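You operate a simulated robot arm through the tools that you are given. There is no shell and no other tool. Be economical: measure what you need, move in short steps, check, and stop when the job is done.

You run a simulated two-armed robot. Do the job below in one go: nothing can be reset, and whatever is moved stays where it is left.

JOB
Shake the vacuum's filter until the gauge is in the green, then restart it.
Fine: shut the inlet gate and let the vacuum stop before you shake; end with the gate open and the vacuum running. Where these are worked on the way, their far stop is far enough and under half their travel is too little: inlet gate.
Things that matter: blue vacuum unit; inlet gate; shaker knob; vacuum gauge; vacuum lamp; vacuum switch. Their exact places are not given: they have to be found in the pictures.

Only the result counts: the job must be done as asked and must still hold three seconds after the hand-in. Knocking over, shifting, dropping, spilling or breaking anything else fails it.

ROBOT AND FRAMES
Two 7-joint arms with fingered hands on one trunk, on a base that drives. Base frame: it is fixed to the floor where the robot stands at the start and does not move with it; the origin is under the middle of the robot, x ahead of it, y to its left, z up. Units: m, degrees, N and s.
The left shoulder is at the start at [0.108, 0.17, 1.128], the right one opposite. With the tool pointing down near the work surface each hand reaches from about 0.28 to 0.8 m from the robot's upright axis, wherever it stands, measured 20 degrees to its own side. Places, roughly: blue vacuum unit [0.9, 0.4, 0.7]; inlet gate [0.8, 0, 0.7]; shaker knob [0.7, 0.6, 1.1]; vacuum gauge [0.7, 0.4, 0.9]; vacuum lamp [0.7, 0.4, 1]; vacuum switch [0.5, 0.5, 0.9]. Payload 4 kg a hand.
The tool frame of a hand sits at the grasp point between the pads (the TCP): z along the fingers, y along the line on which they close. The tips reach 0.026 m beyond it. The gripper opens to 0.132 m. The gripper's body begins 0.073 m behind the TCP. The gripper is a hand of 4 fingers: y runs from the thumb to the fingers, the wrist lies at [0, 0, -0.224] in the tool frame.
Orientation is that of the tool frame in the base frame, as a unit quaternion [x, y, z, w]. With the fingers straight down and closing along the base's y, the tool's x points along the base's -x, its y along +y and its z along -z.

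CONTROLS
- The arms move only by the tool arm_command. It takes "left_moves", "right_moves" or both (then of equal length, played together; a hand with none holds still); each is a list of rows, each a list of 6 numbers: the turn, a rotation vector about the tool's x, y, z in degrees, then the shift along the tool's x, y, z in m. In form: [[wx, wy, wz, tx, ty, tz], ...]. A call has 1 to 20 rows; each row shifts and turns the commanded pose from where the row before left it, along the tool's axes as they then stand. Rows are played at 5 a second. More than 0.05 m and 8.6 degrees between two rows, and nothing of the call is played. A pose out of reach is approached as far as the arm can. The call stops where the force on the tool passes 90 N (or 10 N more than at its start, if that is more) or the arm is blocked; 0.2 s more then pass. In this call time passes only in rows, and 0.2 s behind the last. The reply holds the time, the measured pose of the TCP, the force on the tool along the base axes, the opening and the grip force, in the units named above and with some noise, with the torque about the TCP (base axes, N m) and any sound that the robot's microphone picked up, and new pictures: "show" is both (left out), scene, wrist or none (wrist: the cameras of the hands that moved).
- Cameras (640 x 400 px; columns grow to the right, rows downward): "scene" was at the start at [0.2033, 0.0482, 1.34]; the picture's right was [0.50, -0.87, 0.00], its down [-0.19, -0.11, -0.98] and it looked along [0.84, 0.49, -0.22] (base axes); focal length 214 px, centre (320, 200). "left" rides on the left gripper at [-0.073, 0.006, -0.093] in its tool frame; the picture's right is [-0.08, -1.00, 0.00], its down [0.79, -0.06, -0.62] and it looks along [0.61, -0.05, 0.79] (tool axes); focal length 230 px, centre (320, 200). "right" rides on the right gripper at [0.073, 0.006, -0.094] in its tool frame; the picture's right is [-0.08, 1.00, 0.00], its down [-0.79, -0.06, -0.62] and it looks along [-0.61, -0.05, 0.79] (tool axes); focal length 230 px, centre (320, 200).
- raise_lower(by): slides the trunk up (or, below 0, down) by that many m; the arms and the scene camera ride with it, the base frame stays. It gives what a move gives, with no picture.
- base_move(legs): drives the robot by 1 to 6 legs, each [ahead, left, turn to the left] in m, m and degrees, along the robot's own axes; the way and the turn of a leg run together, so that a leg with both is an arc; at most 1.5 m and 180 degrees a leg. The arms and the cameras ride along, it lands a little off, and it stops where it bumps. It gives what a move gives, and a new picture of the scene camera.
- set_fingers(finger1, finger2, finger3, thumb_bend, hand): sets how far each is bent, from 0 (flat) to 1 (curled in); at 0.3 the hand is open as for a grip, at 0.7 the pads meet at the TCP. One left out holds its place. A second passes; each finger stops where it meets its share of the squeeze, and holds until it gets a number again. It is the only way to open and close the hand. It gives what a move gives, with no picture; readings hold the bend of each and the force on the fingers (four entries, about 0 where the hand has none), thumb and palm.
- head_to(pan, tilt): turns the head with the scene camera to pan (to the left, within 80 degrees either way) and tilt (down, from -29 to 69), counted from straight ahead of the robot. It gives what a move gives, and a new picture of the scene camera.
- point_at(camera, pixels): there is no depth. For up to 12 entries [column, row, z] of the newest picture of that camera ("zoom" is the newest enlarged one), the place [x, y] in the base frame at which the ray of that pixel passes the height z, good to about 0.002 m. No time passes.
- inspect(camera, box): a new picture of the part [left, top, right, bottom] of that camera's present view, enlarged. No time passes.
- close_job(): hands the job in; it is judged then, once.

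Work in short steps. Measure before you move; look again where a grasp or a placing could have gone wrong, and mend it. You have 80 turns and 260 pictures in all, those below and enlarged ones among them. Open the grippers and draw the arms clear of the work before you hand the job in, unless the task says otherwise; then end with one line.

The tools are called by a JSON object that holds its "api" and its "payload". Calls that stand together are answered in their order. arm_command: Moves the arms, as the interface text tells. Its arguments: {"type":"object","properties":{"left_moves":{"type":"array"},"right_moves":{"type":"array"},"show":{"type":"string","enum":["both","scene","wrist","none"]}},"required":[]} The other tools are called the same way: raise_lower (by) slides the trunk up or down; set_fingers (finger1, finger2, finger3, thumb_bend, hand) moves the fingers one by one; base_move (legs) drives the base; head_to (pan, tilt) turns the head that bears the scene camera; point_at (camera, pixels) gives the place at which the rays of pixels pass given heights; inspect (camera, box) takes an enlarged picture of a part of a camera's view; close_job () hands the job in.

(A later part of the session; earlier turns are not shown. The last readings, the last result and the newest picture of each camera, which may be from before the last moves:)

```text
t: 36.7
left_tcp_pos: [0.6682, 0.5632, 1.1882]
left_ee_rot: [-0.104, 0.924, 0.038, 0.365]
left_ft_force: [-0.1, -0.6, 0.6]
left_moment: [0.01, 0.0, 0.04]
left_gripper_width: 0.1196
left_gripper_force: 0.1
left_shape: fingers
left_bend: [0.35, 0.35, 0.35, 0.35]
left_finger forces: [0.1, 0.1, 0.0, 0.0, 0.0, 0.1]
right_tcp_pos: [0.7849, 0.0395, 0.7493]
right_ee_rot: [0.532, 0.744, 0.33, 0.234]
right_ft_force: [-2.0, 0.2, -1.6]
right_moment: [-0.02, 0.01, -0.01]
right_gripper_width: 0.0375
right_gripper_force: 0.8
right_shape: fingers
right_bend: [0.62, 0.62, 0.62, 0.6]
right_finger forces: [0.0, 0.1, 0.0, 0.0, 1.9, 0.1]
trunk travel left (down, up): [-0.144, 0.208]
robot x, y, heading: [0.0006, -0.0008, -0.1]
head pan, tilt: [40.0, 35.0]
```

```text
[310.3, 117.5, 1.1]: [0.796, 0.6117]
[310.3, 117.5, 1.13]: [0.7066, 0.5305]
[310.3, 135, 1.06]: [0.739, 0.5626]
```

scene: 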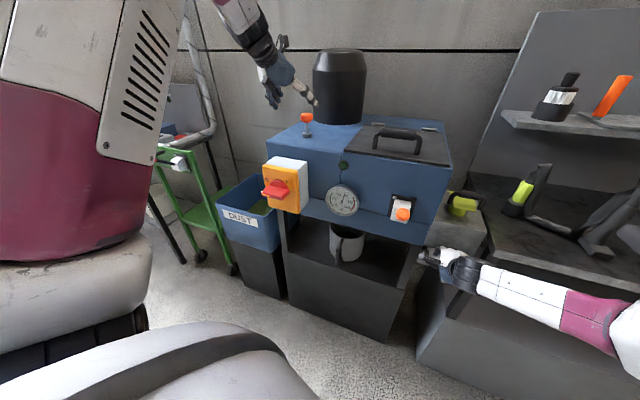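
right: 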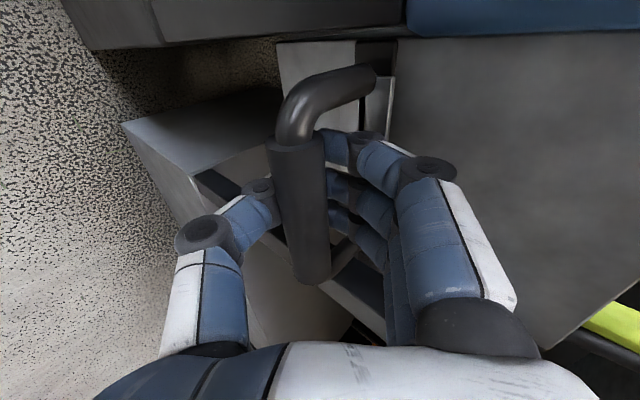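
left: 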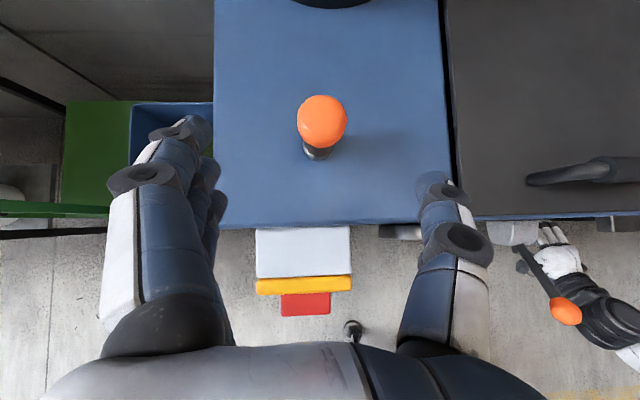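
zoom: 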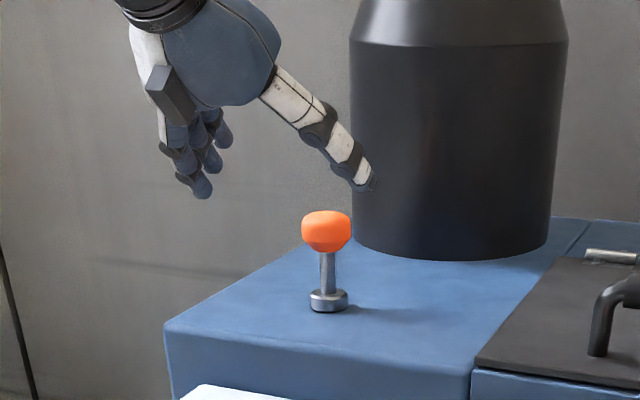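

The knob is at about [0.740,0.578,1.115]. I advance onto it along the tool axis.

{"api": "arm_command", "payload": {"left_moves": [[0, 0, 0, -0.0018, -0.0003, 0.032], [0, 0, 0, -0.0018, -0.0003, 0.032], [0, 0, 0, -0.0018, -0.0003, 0.03]], "show": "wrist"}}

{"api": "inspect", "payload": {"camera": "scene", "box": [230, 60, 380, 160]}}

```text
t: 37.5
left_tcp_pos: [0.7324, 0.5769, 1.1225]
left_ee_rot: [-0.104, 0.924, 0.04, 0.365]
left_ft_force: [0.2, 0.3, 0.6]
left_moment: [-0.04, -0.02, 0.01]
left_gripper_width: 0.1198
left_gripper_force: 0.1
left_shape: fingers
left_bend: [0.35, 0.35, 0.35, 0.35]
left_finger forces: [0.0, 0.0, 0.0, 0.0, 0.0, 0.0]
right_tcp_pos: [0.7845, 0.0397, 0.7484]
right_ee_rot: [0.533, 0.743, 0.331, 0.234]
right_ft_force: [-1.2, -0.6, -2.2]
right_moment: [-0.01, -0.01, 0.03]
right_gripper_width: 0.0376
right_gripper_force: 1.4
right_shape: fingers
right_bend: [0.62, 0.62, 0.62, 0.6]
right_finger forces: [0.1, 0.0, 0.0, 0.1, 2.2, 0.0]
trunk travel left (down, up): [-0.144, 0.208]
robot x, y, heading: [-0.0007, 0.0021, 0.2]
head pan, tilt: [40.0, 35.0]
```

left: 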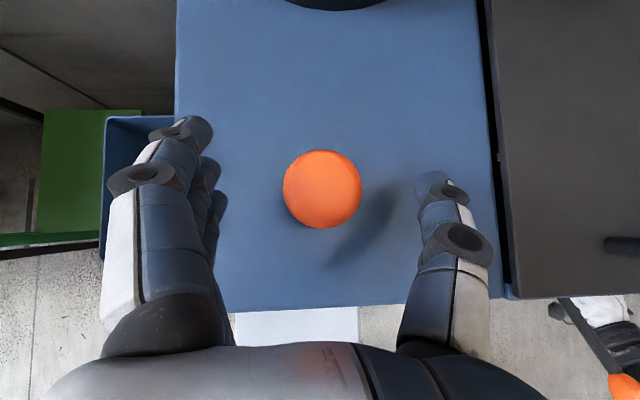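

```text
4.00 times, centred on (305, 110) of scene
```

zoom: 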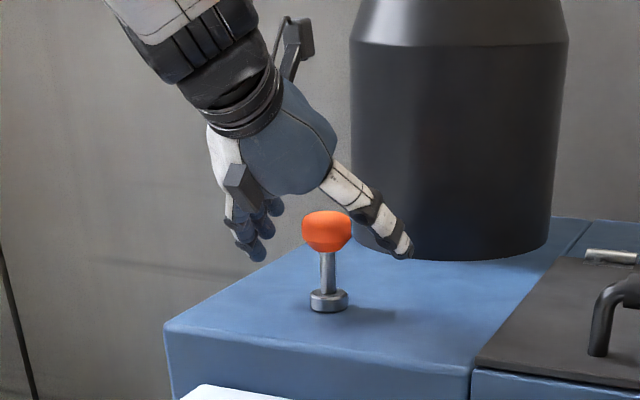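

The ball is at (322,190), centred at the TCP. I close the fingers on it.

{"api": "set_fingers", "payload": {"hand": "left", "finger1": 0.72, "finger2": 0.72, "finger3": 0.72, "thumb_bend": 0.72}}

{"api": "inspect", "payload": {"camera": "left", "box": [160, 100, 480, 300]}}

{"api": "inspect", "payload": {"camera": "scene", "box": [260, 80, 350, 150]}}

```text
t: 38.5
left_tcp_pos: [0.7347, 0.5749, 1.1221]
left_ee_rot: [-0.104, 0.924, 0.04, 0.365]
left_ft_force: [7.3, -3.7, -3.8]
left_moment: [-0.04, 0.02, 0.06]
left_gripper_width: 0.0266
left_gripper_force: 14.6
left_shape: fingers
left_bend: [0.7, 0.62, 0.71, 0.65]
left_finger forces: [3.0, 7.0, 2.1, 0.0, 17.4, 0.0]
right_tcp_pos: [0.7845, 0.0396, 0.7486]
right_ee_rot: [0.533, 0.743, 0.331, 0.233]
right_ft_force: [-1.3, 0.7, -1.2]
right_moment: [-0.01, 0.02, -0.03]
right_gripper_width: 0.0375
right_gripper_force: 0.5
right_shape: fingers
right_bend: [0.62, 0.62, 0.62, 0.6]
right_finger forces: [0.0, 0.0, 0.0, 0.0, 1.5, 0.1]
trunk travel left (down, up): [-0.144, 0.208]
robot x, y, heading: [-0.0028, 0.0015, -0.0]
head pan, tilt: [40.0, 35.0]
```

```text
2.00 times, centred on (320, 200) of left
```

zoom: 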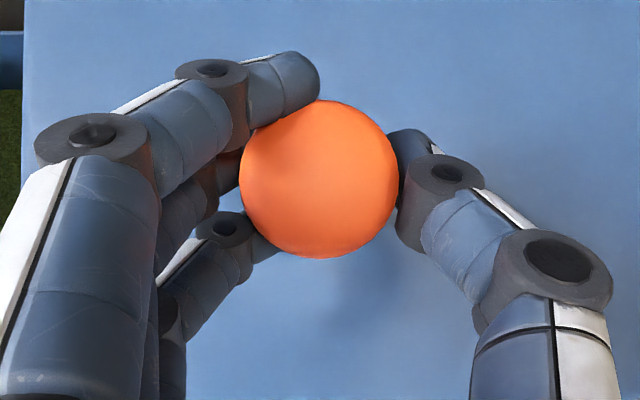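

```text
5.71 times, centred on (305, 115) of scene
```

zoom: 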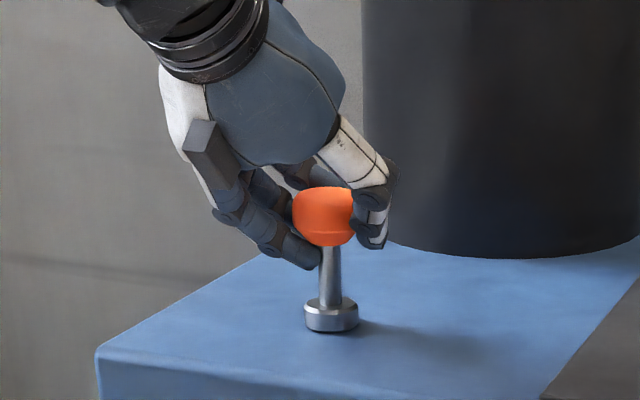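

The knob is firmly caged. I try a gentle 0.024 m upward pull and watch the force and the knob's height.

{"api": "arm_command", "payload": {"left_moves": [[0, 0, 0, -0.0082, 0, -0.0088], [0, 0, 0, -0.0082, 0, -0.0088]], "show": "none"}}

{"api": "inspect", "payload": {"camera": "scene", "box": [260, 80, 380, 220]}}

```text
t: 39.1
left_tcp_pos: [0.7358, 0.5765, 1.1278]
left_ee_rot: [-0.105, 0.93, 0.034, 0.351]
left_ft_force: [-4.5, -13.4, -58.1]
left_moment: [-0.48, 0.47, -0.05]
left_gripper_width: 0.025
left_gripper_force: 31.1
left_shape: fingers
left_bend: [0.71, 0.61, 0.69, 0.64]
left_finger forces: [1.0, 12.5, 30.6, 0.0, 17.9, 0.0]
right_tcp_pos: [0.7858, 0.0389, 0.7419]
right_ee_rot: [0.533, 0.745, 0.327, 0.231]
right_ft_force: [0.0, -0.2, 0.0]
right_moment: [-0.01, -0.01, -0.02]
right_gripper_width: 0.0368
right_gripper_force: 0.1
right_shape: fingers
right_bend: [0.62, 0.62, 0.62, 0.6]
right_finger forces: [0.1, 0.0, 0.0, 0.0, 0.0, 0.0]
trunk travel left (down, up): [-0.144, 0.208]
robot x, y, heading: [-0.0012, -0.0023, 0.0]
head pan, tilt: [40.0, 35.0]
```

```text
2.86 times, centred on (320, 150) of scene
```

zoom: 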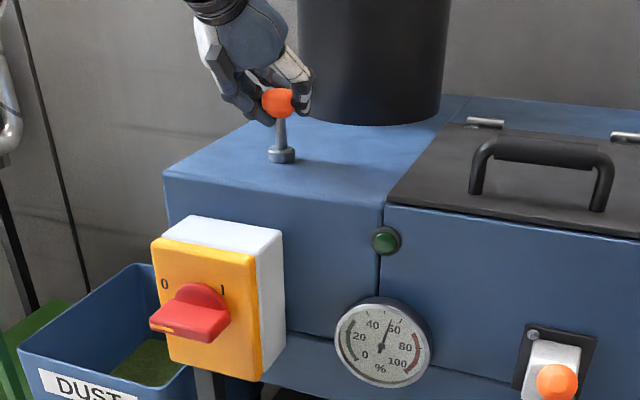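

58 N resists and the knob doesn't rise, so it doesn't pull up from here. I return, then try pressing it down 0.012 m.

{"api": "arm_command", "payload": {"left_moves": [[0, 0, 0, 0.0082, 0, 0.0088], [0, 0, 0, 0.0082, 0, 0.0088], [0, 0, 0, 0.0041, 0, 0.0044], [0, 0, 0, 0.0041, 0, 0.0044]], "show": "none"}}

{"api": "inspect", "payload": {"camera": "scene", "box": [260, 80, 380, 220]}}

```text
t: 40.1
left_tcp_pos: [0.7343, 0.5766, 1.117]
left_ee_rot: [-0.103, 0.923, 0.041, 0.369]
left_ft_force: [5.7, -4.3, 5.2]
left_moment: [-0.1, -0.15, -0.05]
left_gripper_width: 0.0245
left_gripper_force: 16.5
left_shape: fingers
left_bend: [0.71, 0.63, 0.71, 0.65]
left_finger forces: [5.5, 6.7, 5.2, 0.1, 15.9, 0.1]
right_tcp_pos: [0.7855, 0.0391, 0.7508]
right_ee_rot: [0.532, 0.744, 0.331, 0.233]
right_ft_force: [0.2, -0.1, -3.5]
right_moment: [0.0, -0.05, -0.04]
right_gripper_width: 0.0394
right_gripper_force: 1.8
right_shape: fingers
right_bend: [0.62, 0.62, 0.62, 0.59]
right_finger forces: [0.0, 0.0, 0.0, 0.0, 3.1, 0.0]
trunk travel left (down, up): [-0.144, 0.208]
robot x, y, heading: [-0.0003, 0.001, -0.1]
head pan, tilt: [40.0, 35.0]
```

```text
2.86 times, centred on (320, 150) of scene
```

zoom: 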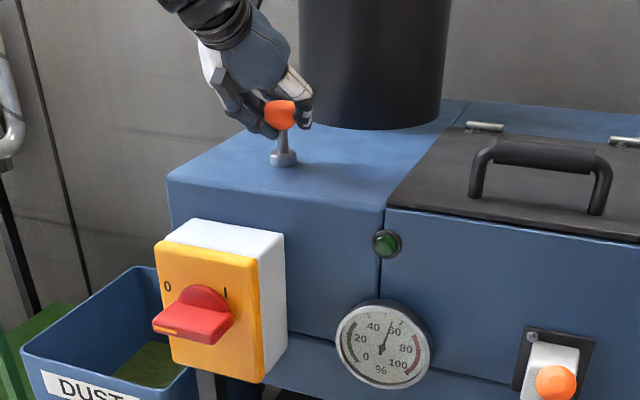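

The knob moved down with about 5 N, so it is a push-down plunger. I press further down to find the end of its stroke.

{"api": "arm_command", "payload": {"left_moves": [[0, 0, 0, 0.0055, 0, 0.0058], [0, 0, 0, 0.0055, 0, 0.0058], [0, 0, 0, 0.0055, 0, 0.0058]], "show": "none"}}

{"api": "inspect", "payload": {"camera": "scene", "box": [260, 80, 380, 220]}}

```text
t: 40.9
left_tcp_pos: [0.7363, 0.5761, 1.0894]
left_ee_rot: [-0.103, 0.924, 0.04, 0.367]
left_ft_force: [13.9, 0.9, 7.6]
left_moment: [-0.08, -0.21, -0.01]
left_gripper_width: 0.0245
left_gripper_force: 17.8
left_shape: fingers
left_bend: [0.71, 0.63, 0.71, 0.65]
left_finger forces: [8.6, 7.2, 3.6, 0.1, 14.8, 0.0]
right_tcp_pos: [0.7849, 0.0388, 0.7506]
right_ee_rot: [0.532, 0.744, 0.33, 0.234]
right_ft_force: [-2.3, 0.5, -1.5]
right_moment: [0.01, 0.04, -0.02]
right_gripper_width: 0.0382
right_gripper_force: 0.9
right_shape: fingers
right_bend: [0.62, 0.62, 0.62, 0.59]
right_finger forces: [0.1, 0.0, 0.1, 0.0, 2.0, 0.0]
trunk travel left (down, up): [-0.144, 0.208]
robot x, y, heading: [-0.002, 0.0002, 0.2]
head pan, tilt: [40.0, 35.0]
```

```text
2.86 times, centred on (320, 150) of scene
```

zoom: 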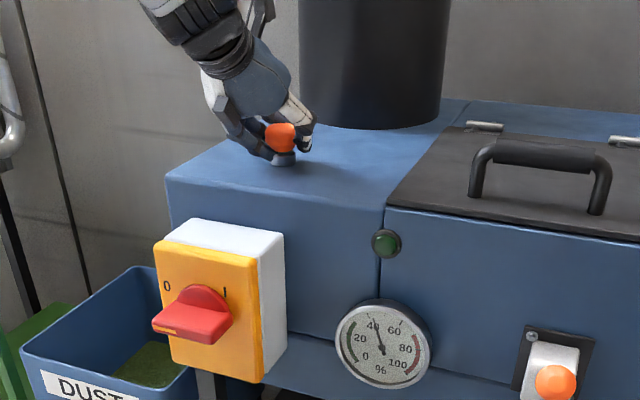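

The gauge dropped from 57 to about 43. I lift the knob back to the top and check.

{"api": "arm_command", "payload": {"left_moves": [[0, 0, 0, -0.0075, 0, -0.008], [0, 0, 0, -0.0075, 0, -0.008], [0, 0, 0, -0.0068, 0, -0.0073]], "show": "none"}}

{"api": "inspect", "payload": {"camera": "scene", "box": [260, 80, 380, 220]}}

```text
t: 41.7
left_tcp_pos: [0.7339, 0.5752, 1.1194]
left_ee_rot: [-0.104, 0.924, 0.04, 0.365]
left_ft_force: [14.2, -1.1, 3.2]
left_moment: [-0.09, -0.16, 0.02]
left_gripper_width: 0.0246
left_gripper_force: 16.8
left_shape: fingers
left_bend: [0.71, 0.63, 0.71, 0.65]
left_finger forces: [7.6, 7.3, 3.9, 0.1, 15.1, 0.1]
right_tcp_pos: [0.7853, 0.0388, 0.7482]
right_ee_rot: [0.532, 0.744, 0.33, 0.233]
right_ft_force: [-2.1, -0.1, -0.4]
right_moment: [0.0, 0.02, -0.01]
right_gripper_width: 0.0373
right_gripper_force: 0.6
right_shape: fingers
right_bend: [0.62, 0.62, 0.62, 0.6]
right_finger forces: [0.1, 0.0, 0.0, 0.0, 1.5, 0.0]
trunk travel left (down, up): [-0.144, 0.208]
robot x, y, heading: [-0.0006, -0.0034, -0.1]
head pan, tilt: [40.0, 35.0]
```

```text
2.86 times, centred on (320, 150) of scene
```

zoom: 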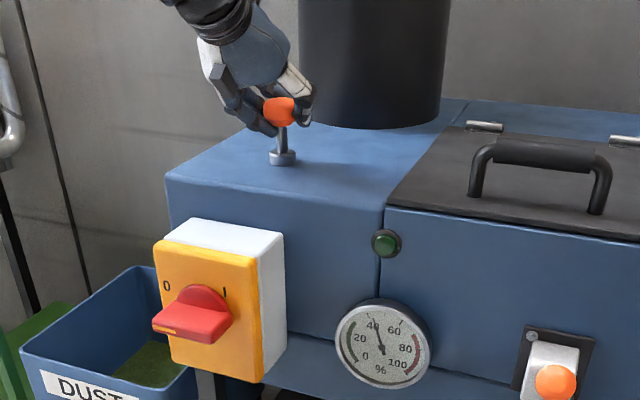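

The gauge now reads about 41. I make another full down-and-up stroke.

{"api": "arm_command", "payload": {"left_moves": [[0, 0, 0, 0.0075, 0, 0.008], [0, 0, 0, 0.0075, 0, 0.008], [0, 0, 0, 0.0075, 0, 0.008], [0, 0, 0, 0, 0, 0], [0, 0, 0, -0.0075, 0, -0.008], [0, 0, 0, -0.0075, 0, -0.008], [0, 0, 0, -0.0075, 0, -0.008], [0, 0, 0, 0, 0, 0]], "show": "none"}}

{"api": "inspect", "payload": {"camera": "scene", "box": [260, 80, 380, 220]}}

```text
t: 43.5
left_tcp_pos: [0.7354, 0.575, 1.1192]
left_ee_rot: [-0.104, 0.924, 0.04, 0.365]
left_ft_force: [14.6, -1.0, 3.4]
left_moment: [-0.12, -0.19, 0.06]
left_gripper_width: 0.0248
left_gripper_force: 16.0
left_shape: fingers
left_bend: [0.71, 0.63, 0.71, 0.66]
left_finger forces: [7.4, 7.7, 3.2, 0.0, 14.7, 0.1]
right_tcp_pos: [0.7837, 0.0386, 0.7488]
right_ee_rot: [0.533, 0.744, 0.33, 0.232]
right_ft_force: [-1.2, -0.3, -0.7]
right_moment: [0.0, 0.05, -0.02]
right_gripper_width: 0.0374
right_gripper_force: 0.8
right_shape: fingers
right_bend: [0.62, 0.62, 0.62, 0.6]
right_finger forces: [0.0, 0.1, 0.0, 0.0, 1.4, 0.1]
trunk travel left (down, up): [-0.144, 0.208]
robot x, y, heading: [-0.0006, -0.001, 0.0]
head pan, tilt: [40.0, 35.0]
```

```text
2.86 times, centred on (320, 150) of scene
```

zoom: 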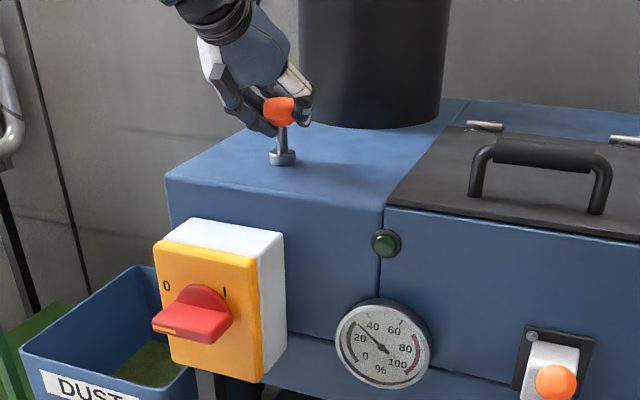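

The gauge is at about 27. I make one more stroke, then read it enlarged.

{"api": "arm_command", "payload": {"left_moves": [[0, 0, 0, 0.0075, 0, 0.008], [0, 0, 0, 0.0075, 0, 0.008], [0, 0, 0, 0.0075, 0, 0.008], [0, 0, 0, 0, 0, 0], [0, 0, 0, -0.0075, 0, -0.008], [0, 0, 0, -0.0075, 0, -0.008], [0, 0, 0, -0.0075, 0, -0.008], [0, 0, 0, 0, 0, 0]], "show": "none"}}

{"api": "inspect", "payload": {"camera": "scene", "box": [320, 175, 365, 225]}}

```text
t: 45.3
left_tcp_pos: [0.7347, 0.5755, 1.1183]
left_ee_rot: [-0.104, 0.924, 0.04, 0.365]
left_ft_force: [12.9, -1.6, 2.8]
left_moment: [-0.14, -0.14, 0.02]
left_gripper_width: 0.0248
left_gripper_force: 16.2
left_shape: fingers
left_bend: [0.71, 0.63, 0.71, 0.66]
left_finger forces: [6.3, 7.4, 3.0, 0.0, 14.7, 0.0]
right_tcp_pos: [0.7845, 0.0384, 0.7487]
right_ee_rot: [0.532, 0.744, 0.33, 0.233]
right_ft_force: [-2.1, 0.2, -1.0]
right_moment: [-0.01, 0.02, 0.0]
right_gripper_width: 0.0377
right_gripper_force: 0.6
right_shape: fingers
right_bend: [0.62, 0.62, 0.62, 0.6]
right_finger forces: [0.0, 0.0, 0.0, 0.1, 1.5, 0.1]
trunk travel left (down, up): [-0.144, 0.208]
robot x, y, heading: [0.0024, 0.002, -0.2]
head pan, tilt: [40.0, 35.0]
```

```text
8.00 times, centred on (342, 200) of scene
```

zoom: 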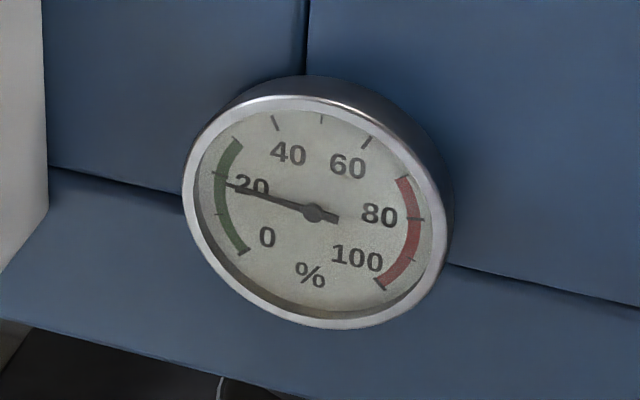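

The gauge reads about 18, in the middle of the green arc. I release the knob and back the left hand off along its axis.

{"api": "set_fingers", "payload": {"hand": "left", "finger1": 0.35, "finger2": 0.35, "finger3": 0.35, "thumb_bend": 0.35}}

{"api": "arm_command", "payload": {"left_moves": [[0, 0, 0, 0, 0, -0.03], [0, 0, 0, 0, 0, -0.035], [0, 0, 0, 0, 0, -0.035], [0, 0, 0, 0.027, 0.0095, -0.0281], [0, 0, 0, 0.027, 0.0095, -0.0281], [0, 0, 0, 0.027, 0.0095, -0.0281], [0, 0, 0, 0.027, 0.0095, -0.0281], [0, 0, 0, 0.027, 0.0095, -0.0281]], "show": "scene"}}

```text
t: 46.3
left_tcp_pos: [0.7337, 0.577, 1.121]
left_ee_rot: [-0.104, 0.924, 0.04, 0.366]
left_ft_force: [0.4, -0.4, -1.2]
left_moment: [0.04, -0.01, -0.01]
left_gripper_width: 0.1194
left_gripper_force: 0.1
left_shape: fingers
left_bend: [0.35, 0.35, 0.35, 0.35]
left_finger forces: [0.0, 0.0, 0.2, 0.0, 0.0, 0.1]
right_tcp_pos: [0.785, 0.0386, 0.75]
right_ee_rot: [0.533, 0.743, 0.331, 0.233]
right_ft_force: [-0.8, -0.6, -1.4]
right_moment: [-0.02, -0.01, 0.01]
right_gripper_width: 0.0375
right_gripper_force: 1.0
right_shape: fingers
right_bend: [0.62, 0.62, 0.62, 0.59]
right_finger forces: [0.0, 0.1, 0.1, 0.0, 2.0, 0.0]
trunk travel left (down, up): [-0.144, 0.208]
robot x, y, heading: [0.0007, -0.0022, 0.0]
head pan, tilt: [40.0, 35.0]
```

```text
t: 48.1
left_tcp_pos: [0.4664, 0.5648, 1.2036]
left_ee_rot: [-0.104, 0.924, 0.04, 0.366]
left_ft_force: [-0.2, -0.4, -1.0]
left_moment: [0.01, 0.0, 0.0]
left_gripper_width: 0.1195
left_gripper_force: 0.1
left_shape: fingers
left_bend: [0.35, 0.35, 0.35, 0.35]
left_finger forces: [0.0, 0.1, 0.0, 0.0, 0.0, 0.0]
right_tcp_pos: [0.7838, 0.0388, 0.7505]
right_ee_rot: [0.533, 0.743, 0.33, 0.233]
right_ft_force: [0.7, -0.2, -1.8]
right_moment: [-0.02, -0.06, 0.0]
right_gripper_width: 0.0382
right_gripper_force: 0.6
right_shape: fingers
right_bend: [0.62, 0.62, 0.62, 0.59]
right_finger forces: [0.0, 0.0, 0.1, 0.0, 2.1, 0.0]
trunk travel left (down, up): [-0.144, 0.208]
robot x, y, heading: [-0.0002, 0.0013, -0.2]
head pan, tilt: [40.0, 35.0]
```

scene: 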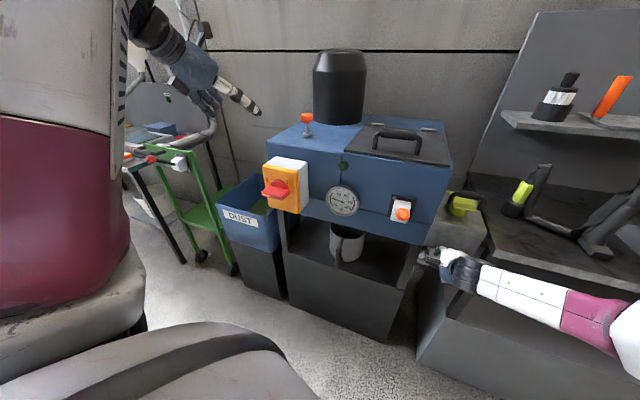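

Now I regrip the gate bar with the right hand and pull it back out.

{"api": "set_fingers", "payload": {"hand": "right", "finger1": 0.72, "finger2": 0.72, "finger3": 0.72, "thumb_bend": 0.7}}

{"api": "arm_command", "payload": {"right_moves": [[0, 0, 0, 0, -0.01, -0.011], [0, 0, 0, 0, -0.01, -0.011], [0, 0, 0, 0, -0.01, -0.011], [0, 0, 0, 0, -0.01, -0.011]], "show": "wrist"}}

```text
t: 49.1
left_tcp_pos: [0.4668, 0.5633, 1.2013]
left_ee_rot: [-0.104, 0.924, 0.04, 0.365]
left_ft_force: [0.6, -0.1, 0.6]
left_moment: [0.01, 0.02, 0.0]
left_gripper_width: 0.1197
left_gripper_force: 0.1
left_shape: fingers
left_bend: [0.35, 0.35, 0.35, 0.35]
left_finger forces: [0.1, 0.1, 0.1, 0.1, 0.1, 0.0]
right_tcp_pos: [0.7838, 0.0388, 0.7474]
right_ee_rot: [0.533, 0.744, 0.33, 0.233]
right_ft_force: [-5.1, -1.2, -16.1]
right_moment: [0.04, -0.14, -0.03]
right_gripper_width: 0.0218
right_gripper_force: 8.6
right_shape: fingers
right_bend: [0.72, 0.72, 0.72, 0.65]
right_finger forces: [0.1, 0.1, 0.0, 0.0, 17.2, 0.1]
trunk travel left (down, up): [-0.144, 0.208]
robot x, y, heading: [-0.002, -0.0015, -0.1]
head pan, tilt: [40.0, 35.0]
```

```text
t: 50.1
left_tcp_pos: [0.4662, 0.5643, 1.2021]
left_ee_rot: [-0.104, 0.924, 0.039, 0.365]
left_ft_force: [0.3, 0.3, 0.2]
left_moment: [-0.02, 0.02, 0.01]
left_gripper_width: 0.1197
left_gripper_force: 0.0
left_shape: fingers
left_bend: [0.35, 0.35, 0.35, 0.35]
left_finger forces: [0.1, 0.0, 0.0, 0.1, 0.1, 0.0]
right_tcp_pos: [0.7285, 0.0213, 0.7487]
right_ee_rot: [0.533, 0.744, 0.33, 0.233]
right_ft_force: [0.2, 5.0, -18.5]
right_moment: [0.12, -0.21, -0.03]
right_gripper_width: 0.0222
right_gripper_force: 8.5
right_shape: fingers
right_bend: [0.72, 0.72, 0.72, 0.65]
right_finger forces: [0.5, 0.2, 0.2, 0.0, 15.3, 0.1]
trunk travel left (down, up): [-0.144, 0.208]
robot x, y, heading: [0.0021, -0.0006, -0.2]
head pan, tilt: [40.0, 35.0]
```

right: 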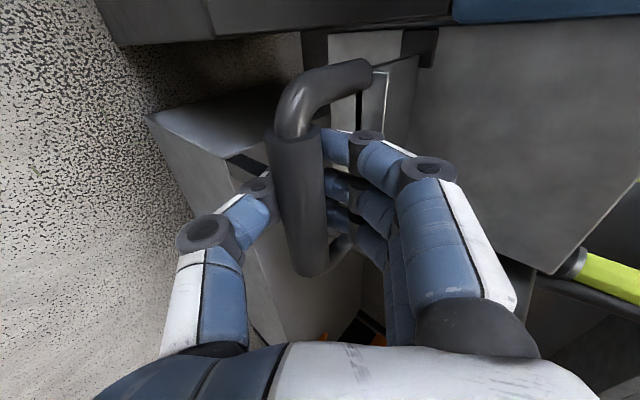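

It slides out with the hand. I continue to the outer stop.

{"api": "arm_command", "payload": {"right_moves": [[0, 0, 0, 0, -0.01, -0.011], [0, 0, 0, 0, -0.01, -0.011], [0, 0, 0, 0, -0.01, -0.011], [0, 0, 0, 0, -0.0067, -0.0074], [0, 0, 0, 0, -0.0054, -0.006], [0, 0, 0, 0, -0.0054, -0.006]], "show": "wrist"}}

{"api": "head_to", "payload": {"pan": 20, "tilt": 40}}

```text
t: 51.5
left_tcp_pos: [0.466, 0.5644, 1.204]
left_ee_rot: [-0.103, 0.924, 0.039, 0.366]
left_ft_force: [-0.9, 0.5, 1.3]
left_moment: [0.0, 0.0, -0.02]
left_gripper_width: 0.1196
left_gripper_force: 0.1
left_shape: fingers
left_bend: [0.35, 0.35, 0.35, 0.35]
left_finger forces: [0.0, 0.0, 0.0, 0.1, 0.0, 0.1]
right_tcp_pos: [0.6654, -0.0048, 0.755]
right_ee_rot: [0.532, 0.742, 0.332, 0.237]
right_ft_force: [25.1, 9.8, -1.5]
right_moment: [0.04, -0.17, 0.03]
right_gripper_width: 0.0291
right_gripper_force: 10.9
right_shape: fingers
right_bend: [0.63, 0.63, 0.63, 0.67]
right_finger forces: [6.1, 6.1, 6.0, 0.0, 3.5, 0.1]
trunk travel left (down, up): [-0.144, 0.208]
robot x, y, heading: [0.0035, -0.0027, 0.1]
head pan, tilt: [40.0, 35.0]
```

right: 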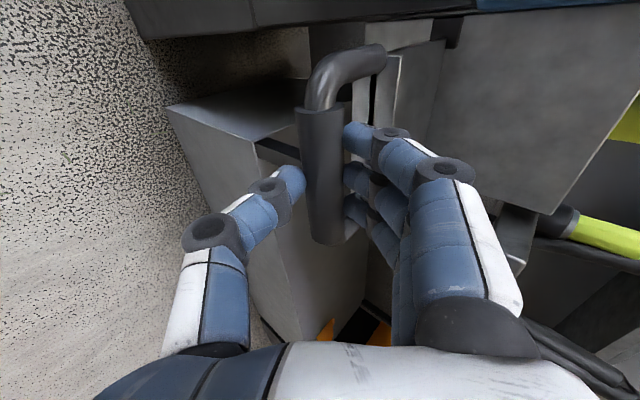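

```text
t: 52.3
left_tcp_pos: [0.4668, 0.5643, 1.203]
left_ee_rot: [-0.103, 0.924, 0.04, 0.365]
left_ft_force: [-0.3, 0.0, -0.4]
left_moment: [-0.01, -0.03, 0.02]
left_gripper_width: 0.1197
left_gripper_force: 0.1
left_shape: fingers
left_bend: [0.35, 0.35, 0.35, 0.35]
left_finger forces: [0.0, 0.0, 0.0, 0.0, 0.0, 0.0]
right_tcp_pos: [0.6617, -0.0032, 0.7515]
right_ee_rot: [0.532, 0.743, 0.331, 0.234]
right_ft_force: [23.9, 1.0, 16.9]
right_moment: [0.16, -0.51, -0.17]
right_gripper_width: 0.029
right_gripper_force: 15.4
right_shape: fingers
right_bend: [0.63, 0.63, 0.63, 0.68]
right_finger forces: [9.8, 9.8, 9.7, 0.0, 2.1, 0.1]
trunk travel left (down, up): [-0.144, 0.208]
robot x, y, heading: [-0.0005, 0.0016, -0.0]
head pan, tilt: [20.0, 40.0]
```

scene: 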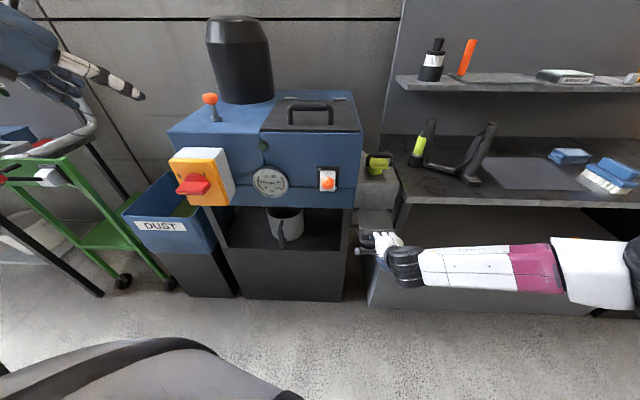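

The gate is at its outer stop (25 N on the fingers, TCP back past its starting grip point). I ease off, open the right hand and retreat.

{"api": "arm_command", "payload": {"right_moves": [[0, 0, 0, 0, 0.004, 0.006]], "show": "none"}}

{"api": "set_fingers", "payload": {"hand": "right", "finger1": 0.3, "finger2": 0.3, "finger3": 0.3, "thumb_bend": 0.3}}

{"api": "arm_command", "payload": {"right_moves": [[0, 0, 0, 0, 0, -0.03], [0, 0, 0, 0, 0, -0.04], [0, 0, 0, 0, 0, -0.04], [0, 0, 0, 0, 0, -0.04], [0, 0, 0, 0, 0, -0.04], [0, 0, 0, 0, 0, -0.04]], "show": "both"}}

{"api": "inspect", "payload": {"camera": "scene", "box": [300, 130, 440, 270]}}

```text
t: 52.7
left_tcp_pos: [0.4622, 0.5612, 1.2055]
left_ee_rot: [-0.103, 0.923, 0.04, 0.368]
left_ft_force: [0.0, 0.4, 0.1]
left_moment: [-0.01, -0.02, 0.01]
left_gripper_width: 0.1198
left_gripper_force: 0.1
left_shape: fingers
left_bend: [0.35, 0.35, 0.35, 0.35]
left_finger forces: [0.0, 0.0, 0.0, 0.0, 0.1, 0.0]
right_tcp_pos: [0.6667, -0.0024, 0.751]
right_ee_rot: [0.533, 0.742, 0.332, 0.235]
right_ft_force: [1.1, -13.0, 30.0]
right_moment: [0.13, -0.59, -0.27]
right_gripper_width: 0.0287
right_gripper_force: 20.3
right_shape: fingers
right_bend: [0.66, 0.66, 0.66, 0.69]
right_finger forces: [10.0, 9.8, 9.6, 0.0, 10.5, 0.0]
trunk travel left (down, up): [-0.144, 0.208]
robot x, y, heading: [0.0011, -0.0014, -0.1]
head pan, tilt: [20.0, 40.0]
```

```text
t: 53.7
left_tcp_pos: [0.4649, 0.5636, 1.2034]
left_ee_rot: [-0.104, 0.924, 0.04, 0.366]
left_ft_force: [-0.6, 0.1, 0.4]
left_moment: [0.0, -0.05, 0.03]
left_gripper_width: 0.1198
left_gripper_force: 0.1
left_shape: fingers
left_bend: [0.35, 0.35, 0.35, 0.35]
left_finger forces: [0.0, 0.0, 0.0, 0.0, 0.0, 0.0]
right_tcp_pos: [0.6673, -0.0, 0.7492]
right_ee_rot: [0.533, 0.743, 0.33, 0.234]
right_ft_force: [0.0, -0.9, 0.7]
right_moment: [0.01, -0.02, 0.01]
right_gripper_width: 0.1356
right_gripper_force: 0.0
right_shape: fingers
right_bend: [0.3, 0.3, 0.3, 0.3]
right_finger forces: [0.0, 0.1, 0.0, 0.0, 0.0, 0.0]
trunk travel left (down, up): [-0.144, 0.208]
robot x, y, heading: [0.0013, -0.0016, -0.2]
head pan, tilt: [20.0, 40.0]
```

```text
t: 55.1
left_tcp_pos: [0.4643, 0.564, 1.2033]
left_ee_rot: [-0.103, 0.924, 0.039, 0.366]
left_ft_force: [0.0, -1.1, 0.6]
left_moment: [0.02, 0.01, 0.0]
left_gripper_width: 0.1197
left_gripper_force: 0.0
left_shape: fingers
left_bend: [0.35, 0.35, 0.35, 0.35]
left_finger forces: [0.0, 0.0, 0.1, 0.0, 0.0, 0.0]
right_tcp_pos: [0.5047, -0.0577, 0.9043]
right_ee_rot: [0.533, 0.743, 0.33, 0.234]
right_ft_force: [0.4, 0.3, 0.4]
right_moment: [0.01, 0.0, 0.04]
right_gripper_width: 0.1357
right_gripper_force: 0.1
right_shape: fingers
right_bend: [0.3, 0.3, 0.3, 0.3]
right_finger forces: [0.1, 0.1, 0.0, 0.0, 0.1, 0.0]
trunk travel left (down, up): [-0.144, 0.208]
robot x, y, heading: [-0.0005, -0.0033, 0.1]
head pan, tilt: [20.0, 40.0]
```

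scene: 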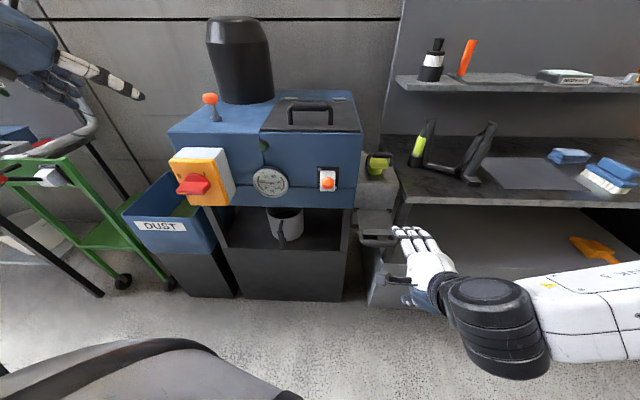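
right: 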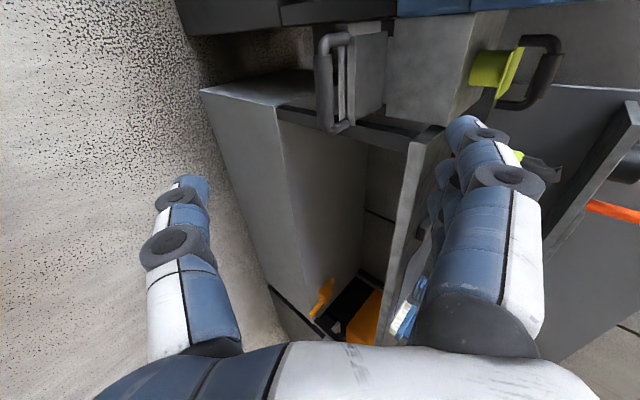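

```text
2.86 times, centred on (370, 200) of scene
```

zoom: 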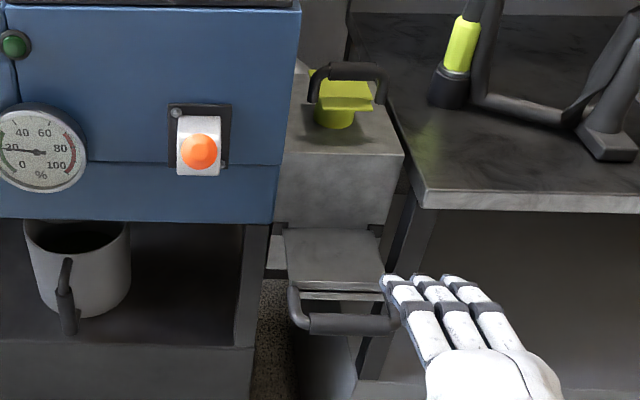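

The gate is pulled fully out. I bring the left hand back down along the earlier path and re-roll it to match the horizontal handle.

{"api": "arm_command", "payload": {"left_moves": [[0, 0, 0, 0.0367, 0.0018, 0.0273], [0, 0, 0, 0.0367, 0.0018, 0.0273], [0, 0, 0, 0.0367, 0.0018, 0.0273], [0, 0, 0, 0.0367, 0.0018, 0.0273], [0, 0, 0, 0.0367, 0.0018, 0.0273], [0, 0, 0, 0.0367, 0.0018, 0.0273], [0, -7.5, 0, 0, 0, 0], [0, 0, -7.75, 0, 0, 0], [0, 0, -7.75, 0, 0, 0]], "show": "none"}}

{"api": "arm_command", "payload": {"left_moves": [[5.1, 0.5, -6.2, 0, 0, 0], [5.1, 0.5, -6.2, 0, 0, 0], [5.1, 0.5, -6.2, 0, 0, 0], [5.1, 0.5, -6.2, 0, 0, 0], [5.1, 0.5, -6.2, 0, 0, 0], [5.1, 0.5, -6.2, 0, 0, 0], [5.1, 0.5, -6.2, 0, 0, 0], [5.1, 0.5, -6.2, 0, 0, 0], [5.1, 0.5, -6.2, 0, 0, 0], [5.1, 0.5, -6.2, 0, 0, 0], [5.1, 0.5, -6.2, 0, 0, 0]], "show": "both"}}

```text
t: 57.1
left_tcp_pos: [0.4165, 0.563, 0.9331]
left_ee_rot: [-0.222, 0.876, -0.012, 0.428]
left_ft_force: [-1.4, 0.1, 0.0]
left_moment: [-0.02, -0.01, 0.01]
left_gripper_width: 0.1199
left_gripper_force: 0.0
left_shape: fingers
left_bend: [0.35, 0.35, 0.35, 0.35]
left_finger forces: [0.1, 0.1, 0.0, 0.1, 0.1, 0.0]
right_tcp_pos: [0.5069, -0.0569, 0.9043]
right_ee_rot: [0.532, 0.744, 0.331, 0.234]
right_ft_force: [0.3, -0.6, -0.3]
right_moment: [-0.04, -0.04, 0.01]
right_gripper_width: 0.1359
right_gripper_force: 0.1
right_shape: fingers
right_bend: [0.3, 0.3, 0.3, 0.3]
right_finger forces: [0.1, 0.0, 0.0, 0.0, 0.1, 0.0]
trunk travel left (down, up): [-0.144, 0.208]
robot x, y, heading: [-0.0023, 0.0009, 0.0]
head pan, tilt: [20.0, 40.0]
```

```text
t: 59.5
left_tcp_pos: [0.4168, 0.5648, 0.9319]
left_ee_rot: [0.44, -0.522, 0.636, -0.359]
left_ft_force: [0.9, 0.5, -0.3]
left_moment: [-0.01, 0.01, 0.04]
left_gripper_width: 0.1197
left_gripper_force: 0.0
left_shape: fingers
left_bend: [0.35, 0.35, 0.35, 0.35]
left_finger forces: [0.0, 0.0, 0.0, 0.0, 0.1, 0.1]
right_tcp_pos: [0.5061, -0.0577, 0.9031]
right_ee_rot: [0.531, 0.744, 0.33, 0.235]
right_ft_force: [0.0, 0.1, 0.2]
right_moment: [0.03, 0.01, 0.02]
right_gripper_width: 0.1358
right_gripper_force: 0.1
right_shape: fingers
right_bend: [0.3, 0.3, 0.3, 0.3]
right_finger forces: [0.0, 0.0, 0.1, 0.0, 0.0, 0.1]
trunk travel left (down, up): [-0.144, 0.208]
robot x, y, heading: [-0.0012, -0.0024, 0.1]
head pan, tilt: [20.0, 40.0]
```

scene: 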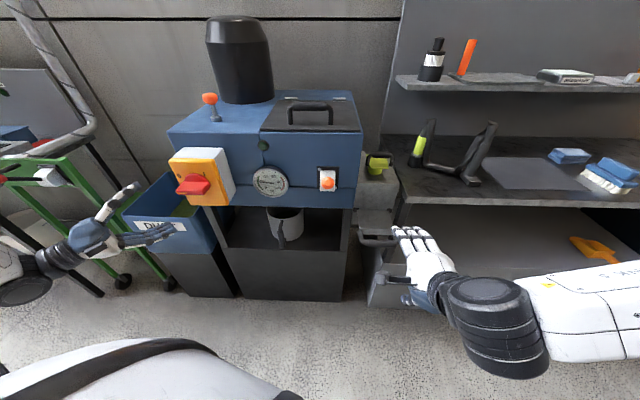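
left: 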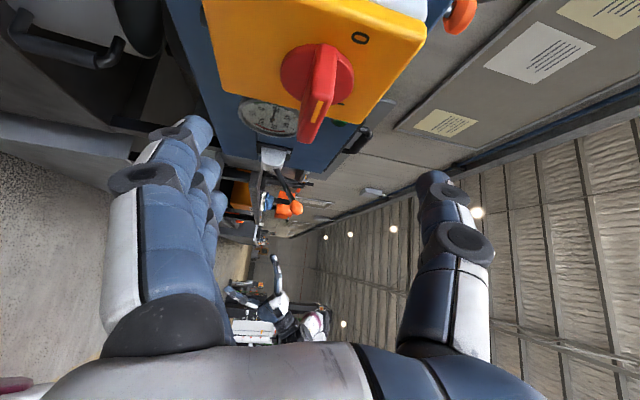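

The pose matches the one I left with. I advance 0.11 onto the handle and close.

{"api": "arm_command", "payload": {"left_moves": [[0, 0, 0, 0, 0, 0.04], [0, 0, 0, 0, 0, 0.04], [0, 0, 0, 0, 0, 0.03]], "show": "wrist"}}

{"api": "set_fingers", "payload": {"hand": "left", "finger1": 0.72, "finger2": 0.72, "finger3": 0.72, "thumb_bend": 0.72}}

{"api": "inspect", "payload": {"camera": "left", "box": [160, 40, 480, 240]}}

```text
t: 60.3
left_tcp_pos: [0.5202, 0.5266, 0.9409]
left_ee_rot: [0.439, -0.522, 0.636, -0.36]
left_ft_force: [0.1, -0.1, -0.4]
left_moment: [-0.02, -0.02, 0.0]
left_gripper_width: 0.1197
left_gripper_force: 0.0
left_shape: fingers
left_bend: [0.35, 0.35, 0.35, 0.35]
left_finger forces: [0.0, 0.0, 0.0, 0.1, 0.0, 0.1]
right_tcp_pos: [0.5061, -0.0575, 0.9036]
right_ee_rot: [0.532, 0.744, 0.33, 0.233]
right_ft_force: [0.3, -0.4, 0.0]
right_moment: [0.01, -0.01, 0.02]
right_gripper_width: 0.1357
right_gripper_force: 0.1
right_shape: fingers
right_bend: [0.3, 0.3, 0.3, 0.3]
right_finger forces: [0.0, 0.1, 0.0, 0.0, 0.0, 0.0]
trunk travel left (down, up): [-0.144, 0.208]
robot x, y, heading: [0.0022, 0.0015, 0.4]
head pan, tilt: [20.0, 40.0]
```

left: 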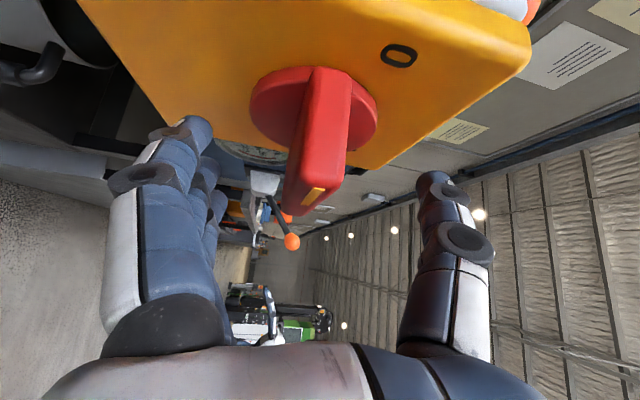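

```text
t: 61.3
left_tcp_pos: [0.5212, 0.5264, 0.9383]
left_ee_rot: [0.442, -0.522, 0.635, -0.359]
left_ft_force: [3.1, -10.5, -21.2]
left_moment: [0.18, 0.44, -0.26]
left_gripper_width: 0.0215
left_gripper_force: 13.2
left_shape: fingers
left_bend: [0.66, 0.61, 0.58, 0.7]
left_finger forces: [6.9, 8.1, 8.8, 0.0, 2.8, 0.0]
right_tcp_pos: [0.5067, -0.0578, 0.9023]
right_ee_rot: [0.532, 0.744, 0.33, 0.233]
right_ft_force: [0.6, -1.1, -0.1]
right_moment: [0.02, -0.01, 0.02]
right_gripper_width: 0.1357
right_gripper_force: 0.0
right_shape: fingers
right_bend: [0.3, 0.3, 0.3, 0.3]
right_finger forces: [0.1, 0.0, 0.0, 0.0, 0.0, 0.0]
trunk travel left (down, up): [-0.144, 0.208]
robot x, y, heading: [-0.0014, -0.0021, -0.0]
head pan, tilt: [20.0, 40.0]
```

```text
2.00 times, centred on (320, 140) of left
```

zoom: 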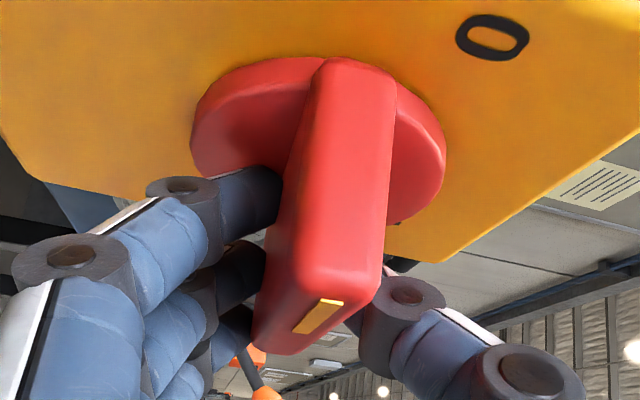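

Gripped, sitting a few mm high. I lower by 5 mm while turning the handle back toward I.

{"api": "arm_command", "payload": {"left_moves": [[0, 0, 0, 0, 0.005, 0], [-5.1, -0.5, 6.2, 0, 0, 0], [-5.1, -0.5, 6.2, 0, 0, 0], [-5.1, -0.5, 6.2, 0, 0, 0], [-5.1, -0.5, 6.2, 0, 0, 0], [-5.1, -0.5, 6.2, 0, 0, 0], [-5.1, -0.5, 6.2, 0, 0, 0]], "show": "both"}}

```text
t: 62.9
left_tcp_pos: [0.5205, 0.5248, 0.9348]
left_ee_rot: [-0.347, 0.772, -0.319, 0.427]
left_ft_force: [3.5, -4.3, -8.3]
left_moment: [-0.1, 0.07, -0.12]
left_gripper_width: 0.0233
left_gripper_force: 10.3
left_shape: fingers
left_bend: [0.66, 0.64, 0.62, 0.69]
left_finger forces: [5.0, 4.0, 3.0, 0.0, 8.4, 0.0]
right_tcp_pos: [0.5062, -0.0582, 0.9038]
right_ee_rot: [0.532, 0.744, 0.33, 0.233]
right_ft_force: [0.2, 0.3, -0.1]
right_moment: [-0.05, 0.02, -0.01]
right_gripper_width: 0.1357
right_gripper_force: 0.1
right_shape: fingers
right_bend: [0.3, 0.3, 0.3, 0.3]
right_finger forces: [0.0, 0.1, 0.0, 0.0, 0.0, 0.0]
trunk travel left (down, up): [-0.144, 0.208]
robot x, y, heading: [0.0017, -0.0, -0.1]
head pan, tilt: [20.0, 40.0]
```

scene: 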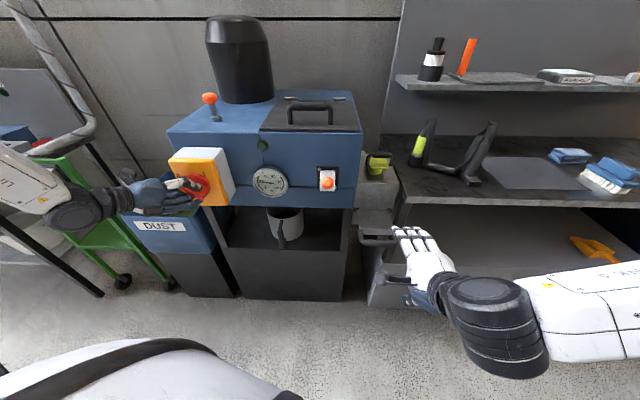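
left: 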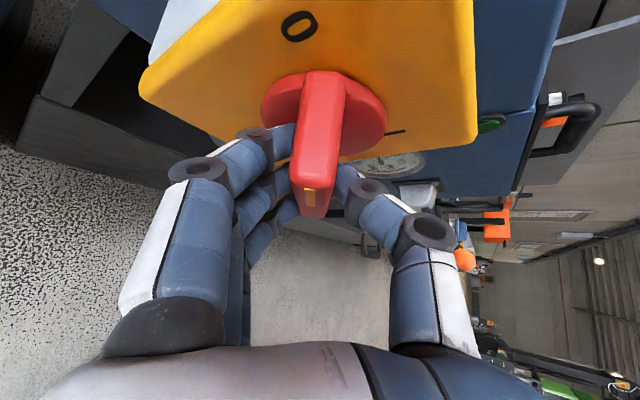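

The handle is turning with the hand. I continue to vertical and slightly beyond, to reach the I stop.

{"api": "arm_command", "payload": {"left_moves": [[-5.1, -0.5, 6.2, 0, 0, 0], [-5.1, -0.5, 6.2, 0, 0, 0], [-5.1, -0.5, 6.2, 0, 0, 0], [-5.1, -0.5, 6.2, 0, 0, 0], [-5.1, -0.5, 6.2, 0, 0, 0], [-3, -0.3, 3.6, 0, 0, 0], [0, 0, 0, 0, 0, 0], [0, 0, 0, 0, 0, 0], [0, 0, 0, 0, 0, 0], [0, 0, 0, 0, 0, 0], [0, 0, 0, 0, 0, 0]], "show": "both"}}

{"api": "inspect", "payload": {"camera": "scene", "box": [150, 120, 310, 220]}}

```text
t: 65.3
left_tcp_pos: [0.5203, 0.5254, 0.9365]
left_ee_rot: [-0.205, 0.882, 0.024, 0.424]
left_ft_force: [-1.3, 5.1, -12.2]
left_moment: [-0.01, 0.21, 0.03]
left_gripper_width: 0.0224
left_gripper_force: 10.0
left_shape: fingers
left_bend: [0.68, 0.65, 0.62, 0.68]
left_finger forces: [4.4, 4.6, 4.4, 0.0, 6.9, 0.1]
right_tcp_pos: [0.5063, -0.0557, 0.9036]
right_ee_rot: [0.532, 0.745, 0.33, 0.233]
right_ft_force: [0.0, 1.3, -0.4]
right_moment: [0.0, -0.01, 0.02]
right_gripper_width: 0.1357
right_gripper_force: 0.0
right_shape: fingers
right_bend: [0.3, 0.3, 0.3, 0.3]
right_finger forces: [0.0, 0.0, 0.0, 0.1, 0.0, 0.1]
trunk travel left (down, up): [-0.144, 0.208]
robot x, y, heading: [-0.001, 0.0015, -0.1]
head pan, tilt: [20.0, 40.0]
```

scene: 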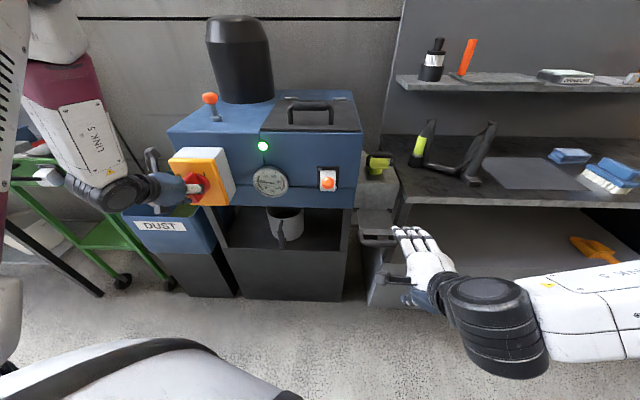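
left: 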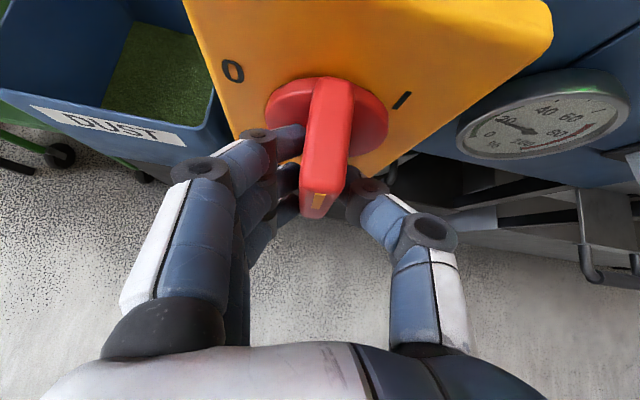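

```text
4.00 times, centred on (230, 170) of scene
```

zoom: 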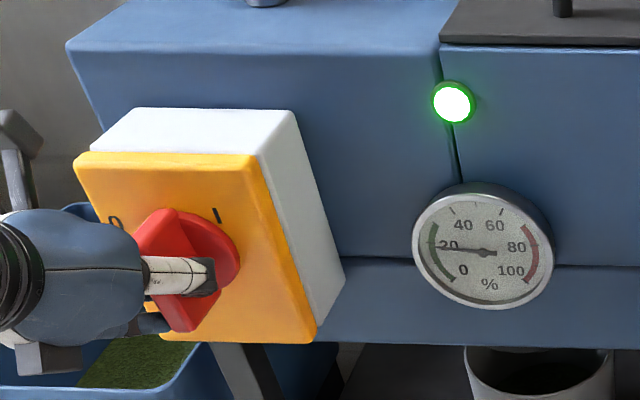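

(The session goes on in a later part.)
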